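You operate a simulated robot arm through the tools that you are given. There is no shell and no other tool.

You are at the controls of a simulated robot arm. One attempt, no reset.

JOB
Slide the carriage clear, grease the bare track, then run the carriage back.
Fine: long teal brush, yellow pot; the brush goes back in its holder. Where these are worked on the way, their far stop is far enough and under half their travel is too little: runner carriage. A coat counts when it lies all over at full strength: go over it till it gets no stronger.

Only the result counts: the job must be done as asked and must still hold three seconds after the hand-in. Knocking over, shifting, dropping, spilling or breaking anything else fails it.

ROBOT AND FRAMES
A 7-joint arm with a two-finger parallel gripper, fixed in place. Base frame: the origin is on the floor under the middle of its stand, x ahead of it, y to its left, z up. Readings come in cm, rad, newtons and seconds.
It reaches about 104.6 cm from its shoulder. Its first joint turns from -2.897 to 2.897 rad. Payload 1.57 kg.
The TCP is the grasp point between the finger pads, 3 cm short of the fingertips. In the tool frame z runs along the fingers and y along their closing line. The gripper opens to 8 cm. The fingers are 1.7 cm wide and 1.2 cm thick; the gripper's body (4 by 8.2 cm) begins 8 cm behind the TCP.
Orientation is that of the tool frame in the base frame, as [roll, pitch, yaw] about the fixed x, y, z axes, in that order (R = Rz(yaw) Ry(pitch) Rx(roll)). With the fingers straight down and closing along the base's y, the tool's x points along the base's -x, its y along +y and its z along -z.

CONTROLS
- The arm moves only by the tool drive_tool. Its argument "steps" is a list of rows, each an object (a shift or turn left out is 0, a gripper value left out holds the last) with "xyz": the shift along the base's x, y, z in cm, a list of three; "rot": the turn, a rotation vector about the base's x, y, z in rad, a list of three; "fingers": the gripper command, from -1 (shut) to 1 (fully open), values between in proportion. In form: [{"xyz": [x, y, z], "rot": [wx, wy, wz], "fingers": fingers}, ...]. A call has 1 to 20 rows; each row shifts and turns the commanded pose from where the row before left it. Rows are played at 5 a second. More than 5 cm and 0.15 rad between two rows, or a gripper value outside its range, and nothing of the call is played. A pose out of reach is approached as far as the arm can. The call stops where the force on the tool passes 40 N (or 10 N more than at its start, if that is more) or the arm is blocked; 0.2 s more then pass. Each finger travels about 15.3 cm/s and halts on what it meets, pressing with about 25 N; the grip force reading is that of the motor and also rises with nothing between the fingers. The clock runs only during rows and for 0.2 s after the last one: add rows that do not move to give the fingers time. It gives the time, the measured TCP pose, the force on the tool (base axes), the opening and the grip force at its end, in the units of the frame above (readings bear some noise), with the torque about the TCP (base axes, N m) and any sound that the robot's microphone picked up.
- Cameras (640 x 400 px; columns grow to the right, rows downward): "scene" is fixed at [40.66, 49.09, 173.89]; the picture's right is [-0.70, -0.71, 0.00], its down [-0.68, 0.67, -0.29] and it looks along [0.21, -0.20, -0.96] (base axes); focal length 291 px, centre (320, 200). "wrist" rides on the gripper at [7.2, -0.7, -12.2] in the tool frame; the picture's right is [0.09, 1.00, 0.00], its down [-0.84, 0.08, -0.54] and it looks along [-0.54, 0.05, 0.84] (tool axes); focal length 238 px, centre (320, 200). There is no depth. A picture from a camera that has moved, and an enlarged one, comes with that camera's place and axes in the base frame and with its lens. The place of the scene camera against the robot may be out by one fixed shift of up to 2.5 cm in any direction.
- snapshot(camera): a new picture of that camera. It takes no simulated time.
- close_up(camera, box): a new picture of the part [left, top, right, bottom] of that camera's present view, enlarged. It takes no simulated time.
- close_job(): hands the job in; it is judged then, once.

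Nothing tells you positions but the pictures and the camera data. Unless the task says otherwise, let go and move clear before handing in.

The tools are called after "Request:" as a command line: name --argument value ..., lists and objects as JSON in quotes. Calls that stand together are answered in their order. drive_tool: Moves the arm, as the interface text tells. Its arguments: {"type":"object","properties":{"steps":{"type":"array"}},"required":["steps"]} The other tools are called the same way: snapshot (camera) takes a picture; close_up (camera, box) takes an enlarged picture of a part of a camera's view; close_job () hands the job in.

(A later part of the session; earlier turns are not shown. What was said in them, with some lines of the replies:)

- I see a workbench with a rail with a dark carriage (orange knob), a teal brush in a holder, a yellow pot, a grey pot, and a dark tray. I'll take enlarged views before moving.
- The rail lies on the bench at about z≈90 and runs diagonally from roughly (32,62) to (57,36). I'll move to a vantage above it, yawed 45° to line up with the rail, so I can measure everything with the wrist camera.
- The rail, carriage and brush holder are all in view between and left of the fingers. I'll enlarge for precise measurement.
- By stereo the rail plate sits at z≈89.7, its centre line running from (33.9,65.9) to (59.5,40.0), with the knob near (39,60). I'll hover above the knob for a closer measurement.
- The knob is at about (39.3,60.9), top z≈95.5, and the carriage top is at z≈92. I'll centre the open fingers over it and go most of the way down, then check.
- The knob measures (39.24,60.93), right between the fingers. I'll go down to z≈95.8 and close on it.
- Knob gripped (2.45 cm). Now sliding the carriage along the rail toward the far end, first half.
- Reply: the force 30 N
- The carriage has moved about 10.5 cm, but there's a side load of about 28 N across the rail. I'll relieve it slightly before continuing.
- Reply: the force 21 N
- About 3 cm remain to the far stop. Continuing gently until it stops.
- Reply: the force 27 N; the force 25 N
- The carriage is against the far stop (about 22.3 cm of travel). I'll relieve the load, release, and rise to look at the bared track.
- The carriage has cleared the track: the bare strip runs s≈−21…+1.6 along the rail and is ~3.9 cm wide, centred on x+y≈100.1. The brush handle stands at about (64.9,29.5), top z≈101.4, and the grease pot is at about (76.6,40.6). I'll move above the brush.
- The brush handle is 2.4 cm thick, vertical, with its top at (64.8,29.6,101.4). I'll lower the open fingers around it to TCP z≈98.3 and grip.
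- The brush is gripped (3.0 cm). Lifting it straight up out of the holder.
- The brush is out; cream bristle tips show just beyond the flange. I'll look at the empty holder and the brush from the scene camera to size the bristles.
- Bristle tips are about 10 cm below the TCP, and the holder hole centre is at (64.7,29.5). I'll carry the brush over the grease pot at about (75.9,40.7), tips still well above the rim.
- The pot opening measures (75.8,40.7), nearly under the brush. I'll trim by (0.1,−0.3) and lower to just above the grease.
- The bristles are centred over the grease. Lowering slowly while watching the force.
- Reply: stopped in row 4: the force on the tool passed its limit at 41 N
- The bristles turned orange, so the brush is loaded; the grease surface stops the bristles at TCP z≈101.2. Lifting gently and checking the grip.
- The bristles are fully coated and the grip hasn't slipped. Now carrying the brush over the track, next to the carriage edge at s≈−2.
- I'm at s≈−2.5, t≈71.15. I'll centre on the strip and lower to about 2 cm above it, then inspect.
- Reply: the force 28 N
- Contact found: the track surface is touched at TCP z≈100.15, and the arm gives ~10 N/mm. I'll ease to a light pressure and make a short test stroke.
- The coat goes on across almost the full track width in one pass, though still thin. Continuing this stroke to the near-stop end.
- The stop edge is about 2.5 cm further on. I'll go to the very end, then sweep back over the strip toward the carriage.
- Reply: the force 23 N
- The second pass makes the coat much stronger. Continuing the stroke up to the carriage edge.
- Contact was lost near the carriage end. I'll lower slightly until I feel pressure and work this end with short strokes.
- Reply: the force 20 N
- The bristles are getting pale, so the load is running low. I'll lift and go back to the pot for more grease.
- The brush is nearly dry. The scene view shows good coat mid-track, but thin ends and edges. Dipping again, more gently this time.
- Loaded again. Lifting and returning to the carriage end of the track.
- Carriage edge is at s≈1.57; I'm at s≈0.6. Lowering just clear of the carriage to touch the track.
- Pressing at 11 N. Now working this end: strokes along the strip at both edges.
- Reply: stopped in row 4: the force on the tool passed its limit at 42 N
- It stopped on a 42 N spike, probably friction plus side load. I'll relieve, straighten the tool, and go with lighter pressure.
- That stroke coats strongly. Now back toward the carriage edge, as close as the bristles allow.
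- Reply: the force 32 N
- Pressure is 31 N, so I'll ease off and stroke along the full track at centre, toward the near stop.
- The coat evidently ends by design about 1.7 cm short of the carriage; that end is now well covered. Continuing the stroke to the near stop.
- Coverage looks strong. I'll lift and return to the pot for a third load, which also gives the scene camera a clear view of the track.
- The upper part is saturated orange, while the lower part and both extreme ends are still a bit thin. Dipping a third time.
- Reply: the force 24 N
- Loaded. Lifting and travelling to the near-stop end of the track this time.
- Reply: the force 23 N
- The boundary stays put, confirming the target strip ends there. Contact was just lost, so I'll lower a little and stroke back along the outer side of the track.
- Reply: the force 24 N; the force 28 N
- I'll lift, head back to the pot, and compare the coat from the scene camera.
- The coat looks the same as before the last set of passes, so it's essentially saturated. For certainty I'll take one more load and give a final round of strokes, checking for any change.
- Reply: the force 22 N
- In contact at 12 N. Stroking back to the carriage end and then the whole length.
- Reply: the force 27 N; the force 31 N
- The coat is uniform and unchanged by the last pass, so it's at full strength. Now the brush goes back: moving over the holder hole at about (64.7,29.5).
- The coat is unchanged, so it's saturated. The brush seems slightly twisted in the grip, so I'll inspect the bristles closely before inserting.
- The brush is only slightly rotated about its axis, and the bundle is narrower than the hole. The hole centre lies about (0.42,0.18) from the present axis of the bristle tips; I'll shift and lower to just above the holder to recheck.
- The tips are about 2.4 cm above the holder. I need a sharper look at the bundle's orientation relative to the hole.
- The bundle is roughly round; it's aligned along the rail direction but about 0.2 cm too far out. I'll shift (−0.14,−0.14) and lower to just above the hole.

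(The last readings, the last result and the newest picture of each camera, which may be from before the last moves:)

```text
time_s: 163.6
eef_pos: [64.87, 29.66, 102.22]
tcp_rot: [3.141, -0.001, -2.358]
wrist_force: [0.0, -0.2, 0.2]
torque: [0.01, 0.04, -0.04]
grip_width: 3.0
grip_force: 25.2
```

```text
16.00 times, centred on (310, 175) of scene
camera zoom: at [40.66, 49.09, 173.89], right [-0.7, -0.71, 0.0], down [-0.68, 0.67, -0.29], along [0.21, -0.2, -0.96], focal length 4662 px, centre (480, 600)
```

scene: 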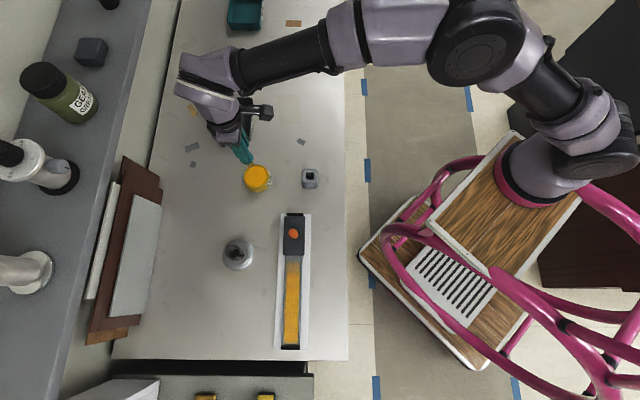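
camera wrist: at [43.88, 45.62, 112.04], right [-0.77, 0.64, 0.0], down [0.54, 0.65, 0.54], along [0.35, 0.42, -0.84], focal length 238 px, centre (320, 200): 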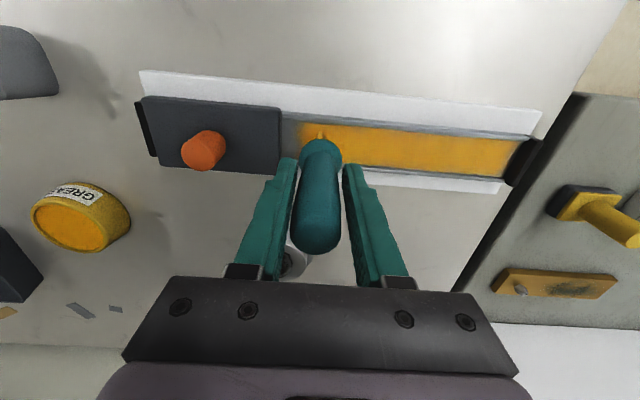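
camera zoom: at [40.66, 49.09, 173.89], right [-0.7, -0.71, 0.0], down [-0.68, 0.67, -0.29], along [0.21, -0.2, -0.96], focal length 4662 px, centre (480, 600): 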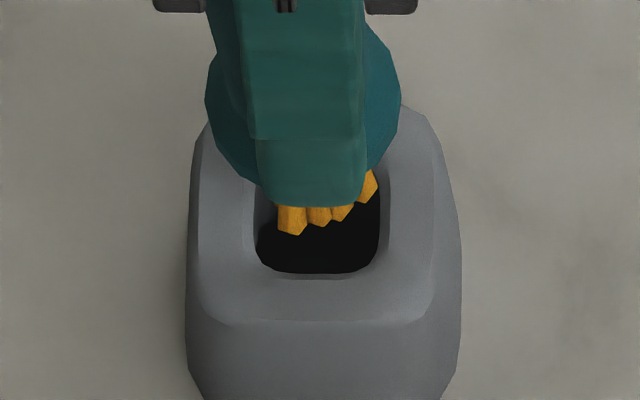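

Both views now show the bundle centred over the hole. Lowering gently into the holder.

Request:
drive_tool --steps '[{"xyz": [0, 0, -0.5], "fingers": -1}, {"xyz": [0, 0, -0.5]}, {"xyz": [0, 0, -0.5]}, {"xyz": [0, 0, -0.3]}, {}]'

Request:
close_up --camera "wrist" --box '[240, 80, 400, 180]'

Request:
close_up --camera "scene" --box '[294, 165, 326, 185]'

```text
time_s: 164.8
eef_pos: [64.8, 29.46, 100.3]
tcp_rot: [-3.142, 0.0, -2.356]
wrist_force: [-0.1, 0.7, -1.3]
torque: [0.0, 0.03, 0.0]
grip_width: 2.98
grip_force: 25.2
```

```text
4.00 times, centred on (320, 130) of wrist
camera zoom: at [60.02, 24.08, 112.52], right [-0.77, 0.64, 0.0], down [0.54, 0.65, 0.54], along [0.35, 0.42, -0.84], focal length 953 px, centre (320, 480)
```

zoom: 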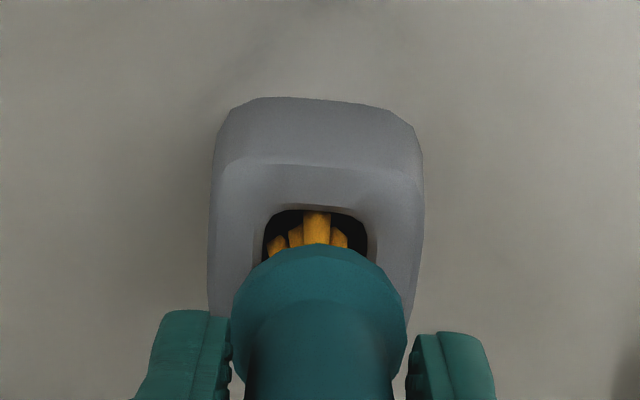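

```text
16.00 times, centred on (310, 175) of scene
camera zoom: at [40.66, 49.09, 173.89], right [-0.7, -0.71, 0.0], down [-0.68, 0.67, -0.29], along [0.21, -0.2, -0.96], focal length 4662 px, centre (480, 600)
```

zoom: 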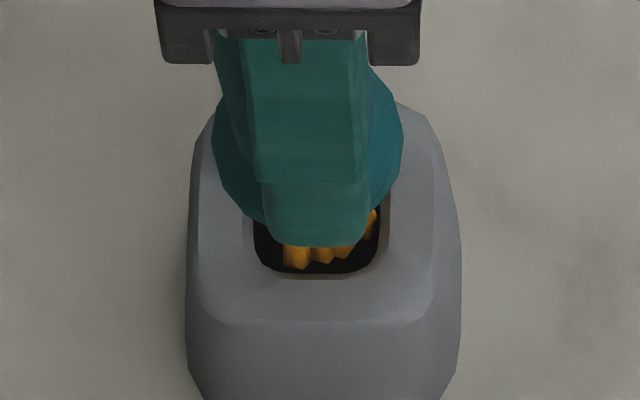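

The bristles are entering the hole with no force. Continuing down until the collar seats.

Request:
drive_tool --steps '[{"xyz": [0, 0, -0.5], "fingers": -1}, {"xyz": [0, 0, -0.5]}, {"xyz": [0, 0, -0.5]}, {"xyz": [0, 0, -0.4]}, {}]'

Request:
close_up --camera "wrist" --box '[240, 80, 400, 180]'

```text
time_s: 165.9
eef_pos: [64.72, 29.62, 98.47]
tcp_rot: [-3.141, 0.001, -2.356]
wrist_force: [-0.1, 0.5, -0.1]
torque: [0.02, 0.03, 0.04]
grip_width: 3.02
grip_force: 25.1
```

```text
4.00 times, centred on (320, 130) of wrist
camera zoom: at [59.98, 24.09, 110.62], right [-0.77, 0.64, 0.0], down [0.54, 0.65, 0.54], along [0.35, 0.42, -0.84], focal length 953 px, centre (320, 480)
```

zoom: 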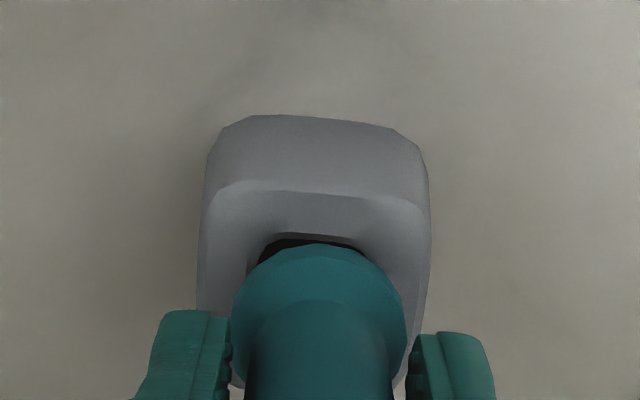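

Request:
drive_tool --steps '[{"xyz": [0, 0, -0.4], "fingers": -1}, {"xyz": [0, 0, -0.4]}, {"xyz": [0, 0, -0.2]}, {}]'

Request:
drive_tool --steps '[{"xyz": [0, 0, -0.15], "fingers": -1}, {"xyz": [0, 0, -0.1]}, {}]'

Request:
close_up --camera "wrist" --box '[240, 80, 400, 180]'

```text
time_s: 166.9
eef_pos: [64.82, 29.58, 97.46]
tcp_rot: [-3.14, 0.002, -2.356]
wrist_force: [0.1, -0.2, -0.6]
torque: [-0.01, 0.02, -0.02]
grip_width: 2.98
grip_force: 24.9
```

```text
time_s: 167.8
eef_pos: [64.82, 29.76, 97.23]
tcp_rot: [3.14, 0.0, -2.356]
wrist_force: [-0.1, 0.3, -1.0]
torque: [0.0, 0.02, 0.0]
grip_width: 3.03
grip_force: 25.2
```

```text
4.00 times, centred on (320, 130) of wrist
camera zoom: at [60.04, 24.2, 109.4], right [-0.77, 0.64, 0.0], down [0.54, 0.65, 0.54], along [0.35, 0.42, -0.84], focal length 953 px, centre (320, 480)
```

zoom: 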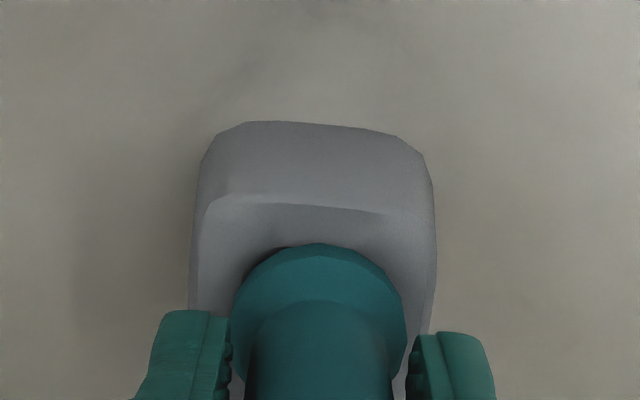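

Request:
drive_tool --steps '[{"xyz": [0, 0, -0.12], "fingers": -1}, {"xyz": [0, 0, -0.1]}, {}]'

Request:
drive_tool --steps '[{"xyz": [0, 0, -0.1], "fingers": -1}, {"xyz": [0, 0, -0.1]}, {}]'

Request:
close_up --camera "wrist" --box '[240, 80, 400, 180]'

```text
time_s: 168.6
eef_pos: [64.84, 29.68, 97.14]
tcp_rot: [3.14, 0.001, -2.356]
wrist_force: [-3.3, -3.2, 16.4]
torque: [0.11, 0.05, 0.06]
grip_width: 2.99
grip_force: 24.9
```

```text
time_s: 169.3
eef_pos: [64.79, 29.73, 97.04]
tcp_rot: [-3.141, 0.005, -2.355]
wrist_force: [-3.6, -0.4, 39.4]
torque: [0.54, -0.25, 0.02]
grip_width: 3.04
grip_force: 25.0
```

```text
4.00 times, centred on (320, 130) of wrist
camera zoom: at [60.04, 24.16, 109.19], right [-0.77, 0.64, 0.0], down [0.53, 0.65, 0.55], along [0.35, 0.42, -0.84], focal length 953 px, centre (320, 480)
```

zoom: 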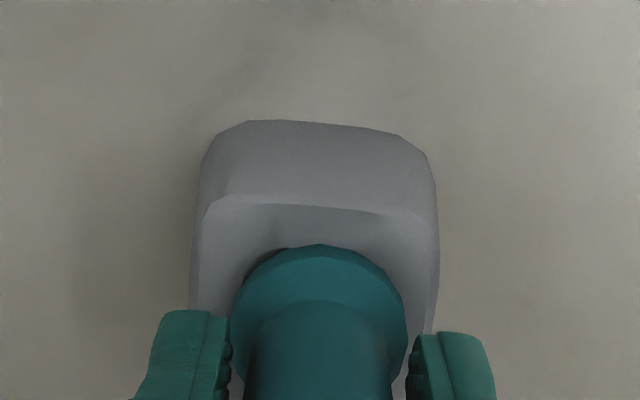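

Collar contact came at TCP z≈97.15, exactly as expected for full seating. Relieving the pressure and releasing.

Request:
drive_tool --steps '[{"xyz": [0, 0, 0.15], "fingers": -1}, {"xyz": [0, 0, 0.07]}, {}]'

Request:
drive_tool --steps '[{"fingers": -0.1}, {"fingers": 0.3}, {"fingers": 0.7}, {"fingers": 1}, {"fingers": 1}, {}]'

Request:
close_up --camera "wrist" --box '[200, 80, 440, 230]'

Request:
close_up --camera "scene" --box '[286, 155, 334, 185]'

```text
time_s: 170.2
eef_pos: [64.85, 29.66, 97.02]
tcp_rot: [-3.141, 0.001, -2.354]
wrist_force: [4.4, 5.8, 22.2]
torque: [0.55, -0.46, 0.05]
grip_width: 3.02
grip_force: 25.0
```

```text
time_s: 171.6
eef_pos: [64.83, 29.58, 97.02]
tcp_rot: [-3.141, -0.001, -2.356]
wrist_force: [-0.2, -0.3, 0.3]
torque: [0.0, 0.0, 0.0]
grip_width: 8.0
grip_force: 0.1
```

```text
2.67 times, centred on (320, 155) of wrist
camera zoom: at [60.08, 24.17, 109.19], right [-0.77, 0.64, 0.0], down [0.54, 0.65, 0.54], along [0.35, 0.42, -0.84], focal length 636 px, centre (320, 320)
```

zoom: 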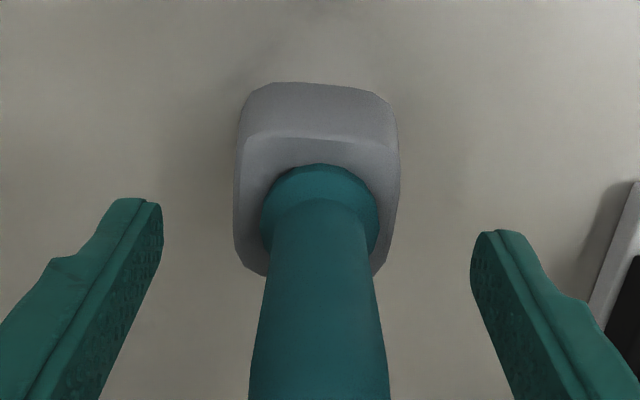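

```text
13.33 times, centred on (310, 170) of scene
camera zoom: at [40.66, 49.09, 173.89], right [-0.7, -0.71, 0.0], down [-0.68, 0.67, -0.29], along [0.21, -0.2, -0.96], focal length 3885 px, centre (453, 600)
```

zoom: 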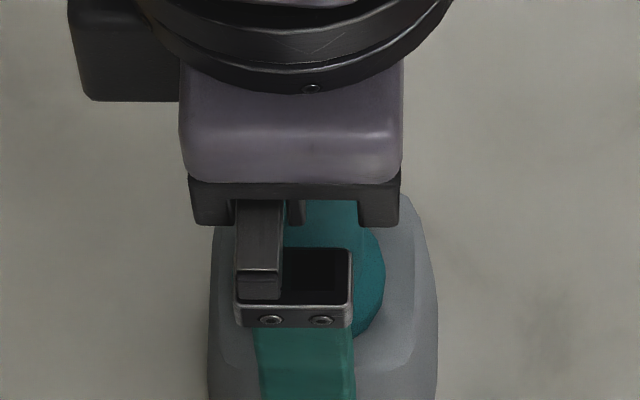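

The brush stands upright in its holder. Rising straight up clear of it, then moving over to the carriage knob.

Request:
drive_tool --steps '[{"xyz": [0, 0, 1.5], "fingers": 1}, {"xyz": [0, 0, 3]}, {"xyz": [0, 0, 3]}, {"xyz": [0, 0, 3]}, {"xyz": [0, 0, 3]}, {}]'

Request:
snapshot --camera "wrist"

Request:
close_up --camera "wrist" --box '[240, 80, 400, 180]'

Request:
close_up --camera "scene" --box '[286, 155, 334, 185]'

```text
time_s: 172.9
eef_pos: [65.37, 29.59, 110.2]
tcp_rot: [-3.141, -0.001, -2.357]
wrist_force: [0.4, -0.3, -0.8]
torque: [0.0, 0.0, 0.02]
grip_width: 8.01
grip_force: 0.1
```

```text
taken
camera wrist: at [60.57, 24.05, 122.4], right [-0.77, 0.64, 0.0], down [0.54, 0.65, 0.54], along [0.35, 0.42, -0.84], focal length 238 px, centre (320, 200)
```

wrist: 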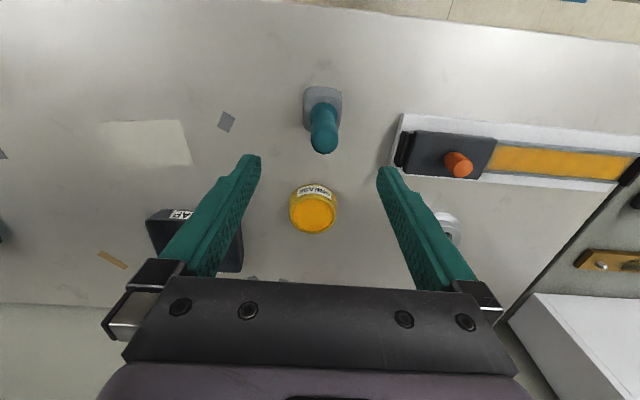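

```text
4.00 times, centred on (320, 130) of wrist
camera zoom: at [60.57, 24.05, 122.4], right [-0.77, 0.64, 0.0], down [0.54, 0.65, 0.54], along [0.35, 0.42, -0.84], focal length 953 px, centre (320, 480)
```

zoom: 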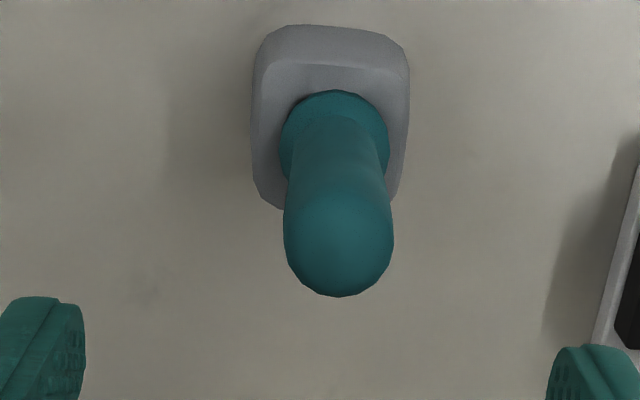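

```text
13.33 times, centred on (310, 170) of scene
camera zoom: at [40.66, 49.09, 173.89], right [-0.7, -0.71, 0.0], down [-0.68, 0.67, -0.29], along [0.21, -0.2, -0.96], focal length 3885 px, centre (453, 600)
```

zoom: 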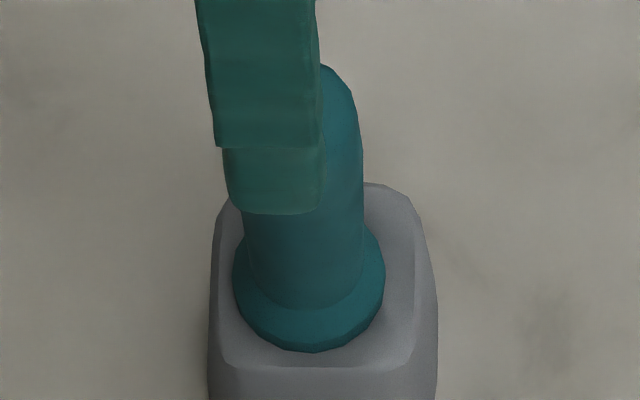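

The brush is seated and upright. Moving over to the carriage knob at about (55.1,45.0).

Request:
drive_tool --steps '[{"xyz": [-1.2, 1.8, 0], "fingers": 1}, {"xyz": [-2.2, 3.3, 0]}, {"xyz": [-2.2, 3.3, 0]}, {"xyz": [-2.2, 3.3, 0]}, {"xyz": [-1.5, 2.3, 0]}, {"xyz": [-0.9, 1.4, 0]}, {}, {}]'

Request:
close_up --camera "wrist" --box '[200, 50, 440, 200]'

```text
time_s: 174.8
eef_pos: [54.68, 45.09, 110.42]
tcp_rot: [3.141, 0.0, -2.36]
wrist_force: [1.1, -0.3, 0.4]
torque: [0.02, 0.02, 0.03]
grip_width: 7.99
grip_force: 0.1
```

```text
2.67 times, centred on (320, 125) of wrist
camera zoom: at [49.87, 39.58, 122.56], right [-0.77, 0.64, 0.0], down [0.54, 0.65, 0.54], along [0.35, 0.42, -0.84], focal length 636 px, centre (320, 400)
```

zoom: 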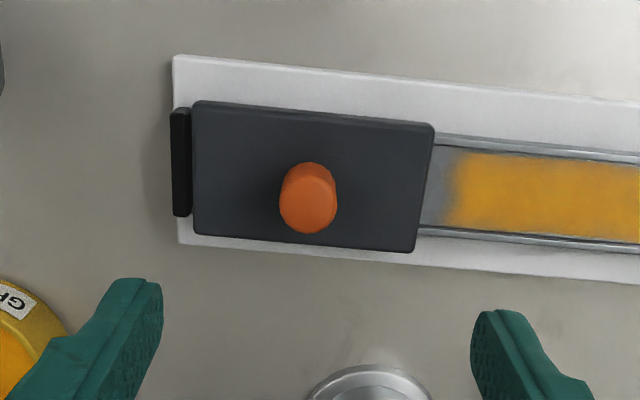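

Request:
drive_tool --steps '[{"xyz": [0.5, -0.08, -2], "fingers": 0.4}, {"xyz": [0, 0, -3]}, {"xyz": [0, 0, -3]}, {"xyz": [0, 0, -2]}, {}, {}]'

Request:
close_up --camera "wrist" --box '[200, 80, 440, 230]'

```text
time_s: 176.2
eef_pos: [55.33, 44.87, 100.4]
tcp_rot: [3.142, 0.0, -2.356]
wrist_force: [0.1, 0.2, 0.1]
torque: [-0.01, 0.01, -0.02]
grip_width: 5.61
grip_force: 0.0
```

```text
2.67 times, centred on (320, 155) of wrist
camera zoom: at [50.57, 39.29, 112.53], right [-0.77, 0.64, 0.0], down [0.54, 0.65, 0.54], along [0.35, 0.42, -0.84], focal length 636 px, centre (320, 320)
```

zoom: 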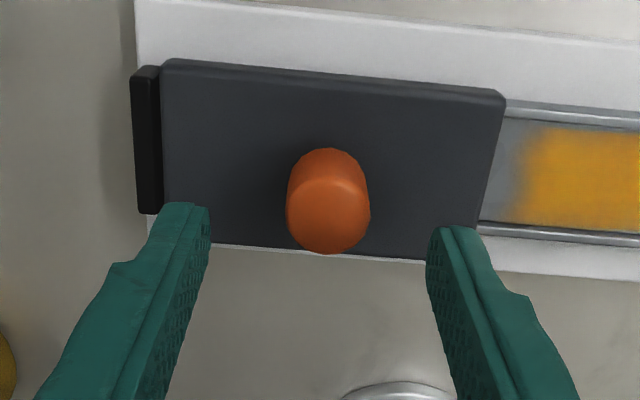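

Request:
drive_tool --steps '[{"xyz": [-0.1, 0.14, -2.2], "fingers": 0.4}, {"xyz": [0, 0, -2.1]}, {}, {"fingers": -1}, {"fingers": -1}, {"fingers": -1}, {"fingers": -1}]'

Request:
close_up --camera "wrist" --box '[200, 80, 440, 230]'

```text
time_s: 177.8
eef_pos: [55.19, 45.13, 96.32]
tcp_rot: [3.141, 0.0, -2.356]
wrist_force: [2.4, 0.3, -3.9]
torque: [0.4, 0.25, 0.01]
grip_width: 2.43
grip_force: 35.9
```

```text
2.67 times, centred on (320, 155) of wrist
camera zoom: at [50.34, 39.5, 108.49], right [-0.77, 0.64, 0.0], down [0.54, 0.65, 0.54], along [0.35, 0.42, -0.84], focal length 636 px, centre (320, 320)
```

zoom: 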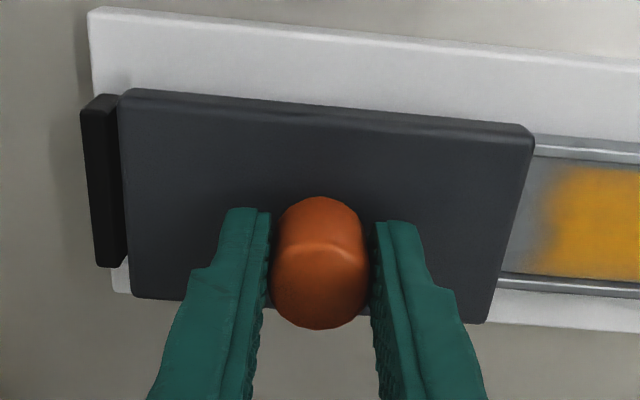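

Knob gripped (2.43 cm). Running the carriage back along the rail in stages, watching the side load.

Request:
drive_tool --steps '[{"xyz": [-0.3, 0.3, 0], "fingers": -1}, {"xyz": [-0.6, 0.6, 0]}, {"xyz": [-0.8, 0.8, 0]}, {"xyz": [-0.8, 0.8, 0]}, {"xyz": [-0.8, 0.8, 0]}, {"xyz": [-0.5, 0.5, 0]}, {}]'

```text
time_s: 179.3
eef_pos: [51.28, 48.9, 96.31]
tcp_rot: [3.139, 0.004, -2.355]
wrist_force: [-3.6, -3.6, 32.8]
torque: [-0.6, -0.07, -0.07]
grip_width: 2.44
grip_force: 36.4
```

Request:
drive_tool --steps '[{"xyz": [0, 0, 0.1], "fingers": -1}, {"xyz": [-0.3, 0.3, 0]}, {}]'

```text
time_s: 180.2
eef_pos: [50.83, 49.17, 96.09]
tcp_rot: [-3.141, 0.001, -2.357]
wrist_force: [1.1, 0.3, 27.7]
torque: [-0.09, -0.58, 0.04]
grip_width: 2.41
grip_force: 36.3
```

Request:
drive_tool --steps '[{"xyz": [0, 0, 0.1], "fingers": -1}, {"xyz": [-0.2, 0.2, 0]}, {}]'

```text
time_s: 180.9
eef_pos: [50.8, 49.39, 96.26]
tcp_rot: [3.141, -0.002, -2.356]
wrist_force: [4.8, 3.6, 3.1]
torque: [0.67, -0.01, -0.04]
grip_width: 2.42
grip_force: 36.5
```

Load is now small. Continuing.

Request:
drive_tool --steps '[{"xyz": [-0.4, 0.4, 0], "fingers": -1}, {"xyz": [-0.7, 0.7, 0]}, {"xyz": [-0.8, 0.8, 0]}, {"xyz": [-0.8, 0.8, 0]}, {"xyz": [-0.8, 0.8, 0]}, {"xyz": [-0.5, 0.5, 0]}, {}]'

```text
time_s: 182.6
eef_pos: [46.77, 53.41, 96.2]
tcp_rot: [-3.14, 0.0, -2.357]
wrist_force: [-7.7, -7.9, 15.1]
torque: [-0.65, 0.04, -0.05]
grip_width: 2.46
grip_force: 36.5
```

Request:
drive_tool --steps '[{"xyz": [-0.45, 0.35, 0.05], "fingers": -1}, {"xyz": [-0.7, 0.7, 0]}, {"xyz": [-0.8, 0.8, 0]}, {"xyz": [-0.8, 0.8, 0]}, {"xyz": [-0.8, 0.8, 0]}, {"xyz": [-0.5, 0.5, 0]}, {}]'

Request:
snapshot --camera "wrist"

```text
time_s: 184.2
eef_pos: [42.66, 57.51, 96.27]
tcp_rot: [3.141, 0.0, -2.355]
wrist_force: [3.3, 1.4, -10.1]
torque: [0.72, -0.05, -0.05]
grip_width: 2.45
grip_force: 35.8
```

```text
taken
camera wrist: at [37.94, 51.91, 108.46], right [-0.77, 0.64, 0.0], down [0.54, 0.65, 0.54], along [0.35, 0.42, -0.84], focal length 238 px, centre (320, 200)
```

wrist: 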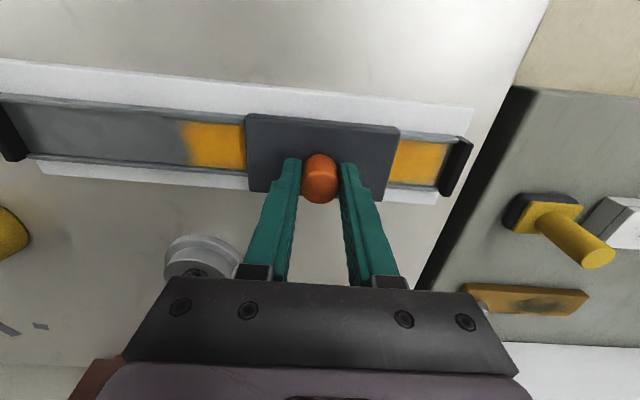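

About 4.7 cm to go. Approaching the near stop gently.

Request:
drive_tool --steps '[{"xyz": [-0.4, 0.4, -0.03], "fingers": -1}, {"xyz": [-0.7, 0.7, 0]}, {"xyz": [-0.7, 0.7, 0]}, {"xyz": [-0.6, 0.6, 0]}, {"xyz": [-0.4, 0.4, 0]}, {"xyz": [-0.2, 0.2, 0]}, {"xyz": [-0.15, 0.15, 0]}, {"xyz": [-0.1, 0.1, 0]}, {}]'

Request:
close_up --camera "wrist" --box '[200, 80, 440, 230]'

```text
time_s: 186.2
eef_pos: [39.52, 60.58, 96.29]
tcp_rot: [3.141, -0.001, -2.356]
wrist_force: [13.2, 12.4, -21.6]
torque: [0.76, -0.09, 0.05]
grip_width: 2.43
grip_force: 36.5
```

```text
2.67 times, centred on (320, 155) of wrist
camera zoom: at [34.72, 55.12, 108.47], right [-0.77, 0.64, 0.0], down [0.54, 0.65, 0.54], along [0.35, 0.42, -0.84], focal length 636 px, centre (320, 320)
```

zoom: 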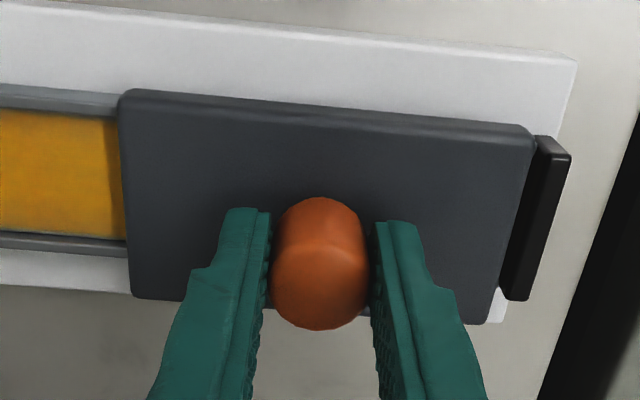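

Nearly there. I'll relieve the side load and nudge the last few millimetres against the stop.

Request:
drive_tool --steps '[{"xyz": [-0.2, 0.05, -0.06], "fingers": -1}, {"xyz": [-0.12, 0.08, 0]}, {"xyz": [-0.1, 0.1, 0]}, {}]'

Request:
close_up --camera "wrist" --box '[340, 110, 420, 160]'

```text
time_s: 187.2
eef_pos: [39.26, 60.99, 96.21]
tcp_rot: [-3.139, 0.0, -2.357]
wrist_force: [23.4, -2.1, -5.0]
torque: [-0.15, 0.16, 0.01]
grip_width: 2.45
grip_force: 36.3
```

```text
8.00 times, centred on (380, 135) of wrist
camera zoom: at [34.49, 55.31, 108.47], right [-0.77, 0.64, 0.0], down [0.54, 0.65, 0.54], along [0.35, 0.42, -0.84], focal length 1907 px, centre (-160, 720)
```

zoom: 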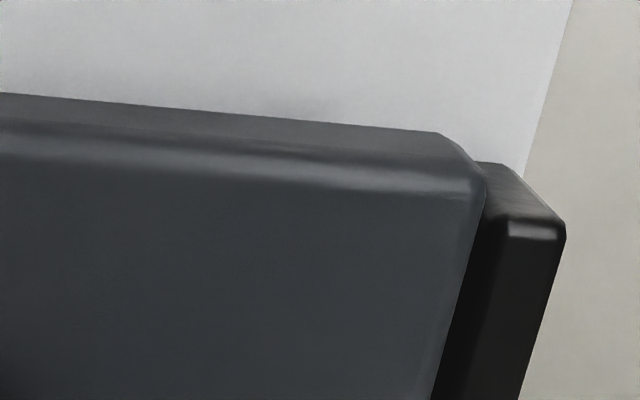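

The carriage is hard against the near stop, its starting place (s≈−15.4). Relieving the load, releasing the knob and rising clear.

Request:
drive_tool --steps '[{"xyz": [0.015, -0.15, 0], "fingers": -1}, {}, {"fingers": 0.25}, {"fingers": 0.25}, {"fingers": 0.25}]'

Request:
close_up --camera "wrist" --box '[200, 80, 440, 230]'

```text
time_s: 188.3
eef_pos: [39.08, 60.62, 96.19]
tcp_rot: [3.14, -0.001, -2.353]
wrist_force: [0.7, -0.2, 0.8]
torque: [0.01, -0.01, 0.0]
grip_width: 5.01
grip_force: 0.1
```

```text
2.67 times, centred on (320, 155) of wrist
camera zoom: at [34.2, 55.19, 108.46], right [-0.77, 0.64, 0.0], down [0.54, 0.65, 0.54], along [0.35, 0.42, -0.84], focal length 636 px, centre (320, 320)
```

zoom: 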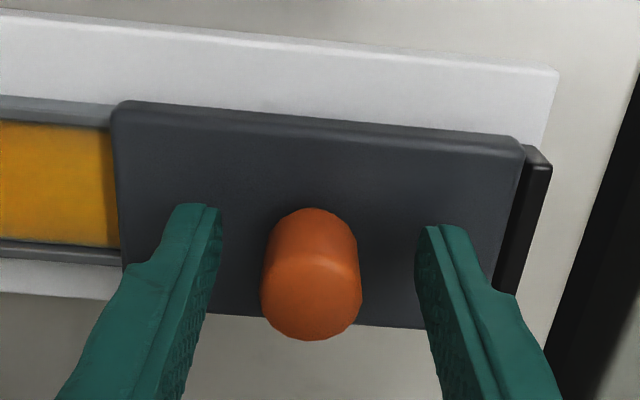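

Released cleanly; the carriage sits against the near stop. Rising and moving away for a final look.

Request:
drive_tool --steps '[{"xyz": [0, 0, 1.5], "fingers": 0.25}, {"xyz": [0, 0, 3]}, {"xyz": [0, 0, 4]}, {"xyz": [0, 0, 4]}, {"xyz": [0, -2, 4], "fingers": 1}, {"xyz": [0, -4, 3]}, {"xyz": [0, -4.5, 2]}, {"xyz": [0, -4.5, 2]}, {"xyz": [0, -4.5, 2]}, {"xyz": [0, -4.5, 2]}, {}, {}]'

Request:
snapshot --camera "scene"

Request:
close_up --camera "scene" --box '[220, 140, 380, 240]'

Request:
close_up --camera "scene" --box '[220, 260, 380, 360]'

Request:
snapshot --camera "wrist"

```text
time_s: 190.9
eef_pos: [38.83, 36.64, 123.89]
tcp_rot: [3.14, 0.0, -2.357]
wrist_force: [-0.2, 0.0, -0.2]
torque: [0.03, -0.03, -0.02]
grip_width: 8.02
grip_force: 0.0
```

```text
taken
```

scene: 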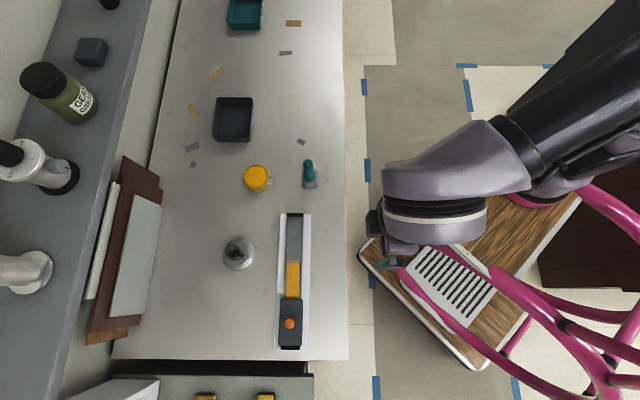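

```text
4.00 times, centred on (300, 190) of scene
camera zoom: at [40.66, 49.09, 173.89], right [-0.7, -0.71, 0.0], down [-0.68, 0.67, -0.29], along [0.21, -0.2, -0.96], focal length 1166 px, centre (400, 240)
```

zoom: 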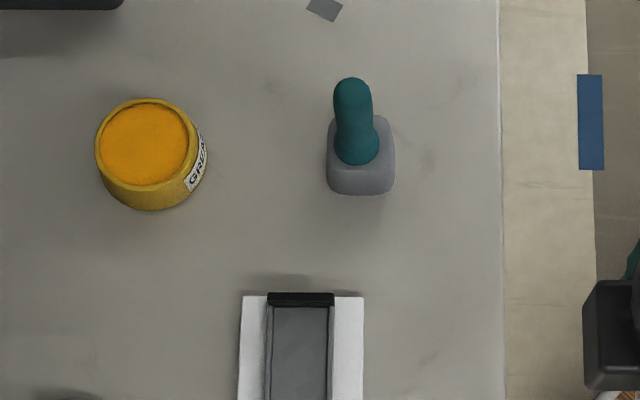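

```text
4.00 times, centred on (300, 310) of scene
camera zoom: at [40.66, 49.09, 173.89], right [-0.7, -0.71, 0.0], down [-0.68, 0.67, -0.29], along [0.21, -0.2, -0.96], focal length 1166 px, centre (400, -240)
```

zoom: 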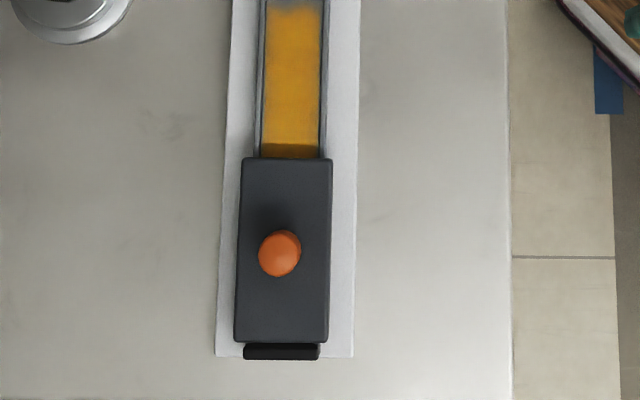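

```text
taken
camera wrist: at [33.87, 31.05, 135.99], right [-0.77, 0.64, 0.0], down [0.54, 0.65, 0.54], along [0.35, 0.42, -0.84], focal length 238 px, centre (320, 200)
```

wrist: 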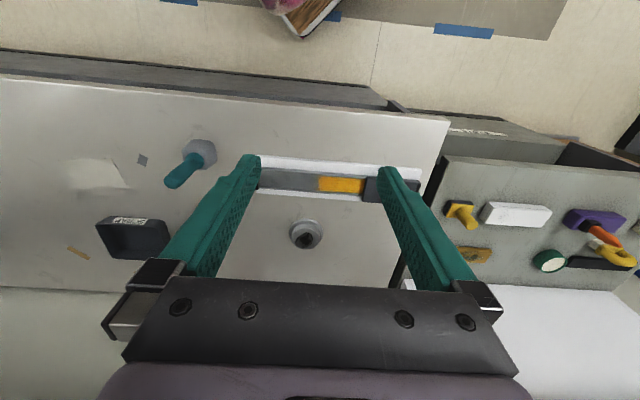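

Final check: the carriage is back in its original position against the near stop, and the exposed track is uniformly coated. The brush stands in its holder, the pot and everything else are where they started, and the arm is clear, so I'm handing in.

Request:
close_job

```text
The job is handed in.
```

The track is greased, the carriage is back against its starting stop, and the long teal brush is upright in its holder. I've handed the job in; no verdict has come back.

- **Carriage out:** I slid it to its far stop, about 22 cm of travel, before greasing.
- **Grease coat:** I loaded the brush four times from the yellow pot and went over the track repeatedly. The last round of strokes made no visible difference, so I took the coat to be at full strength. It stops about 1.7 cm short of where the carriage stood at the far stop. Strokes there with the brush pressed down left no grease, so I took that as the end of the track to be greased.
- **Carriage back:** I ran it back until it pressed on the near stop. In the final picture it sits where it started.
- **Everything else:** The pot, brush holder and other items looked unmoved in the final picture. The gripper is open and clear of the bench.
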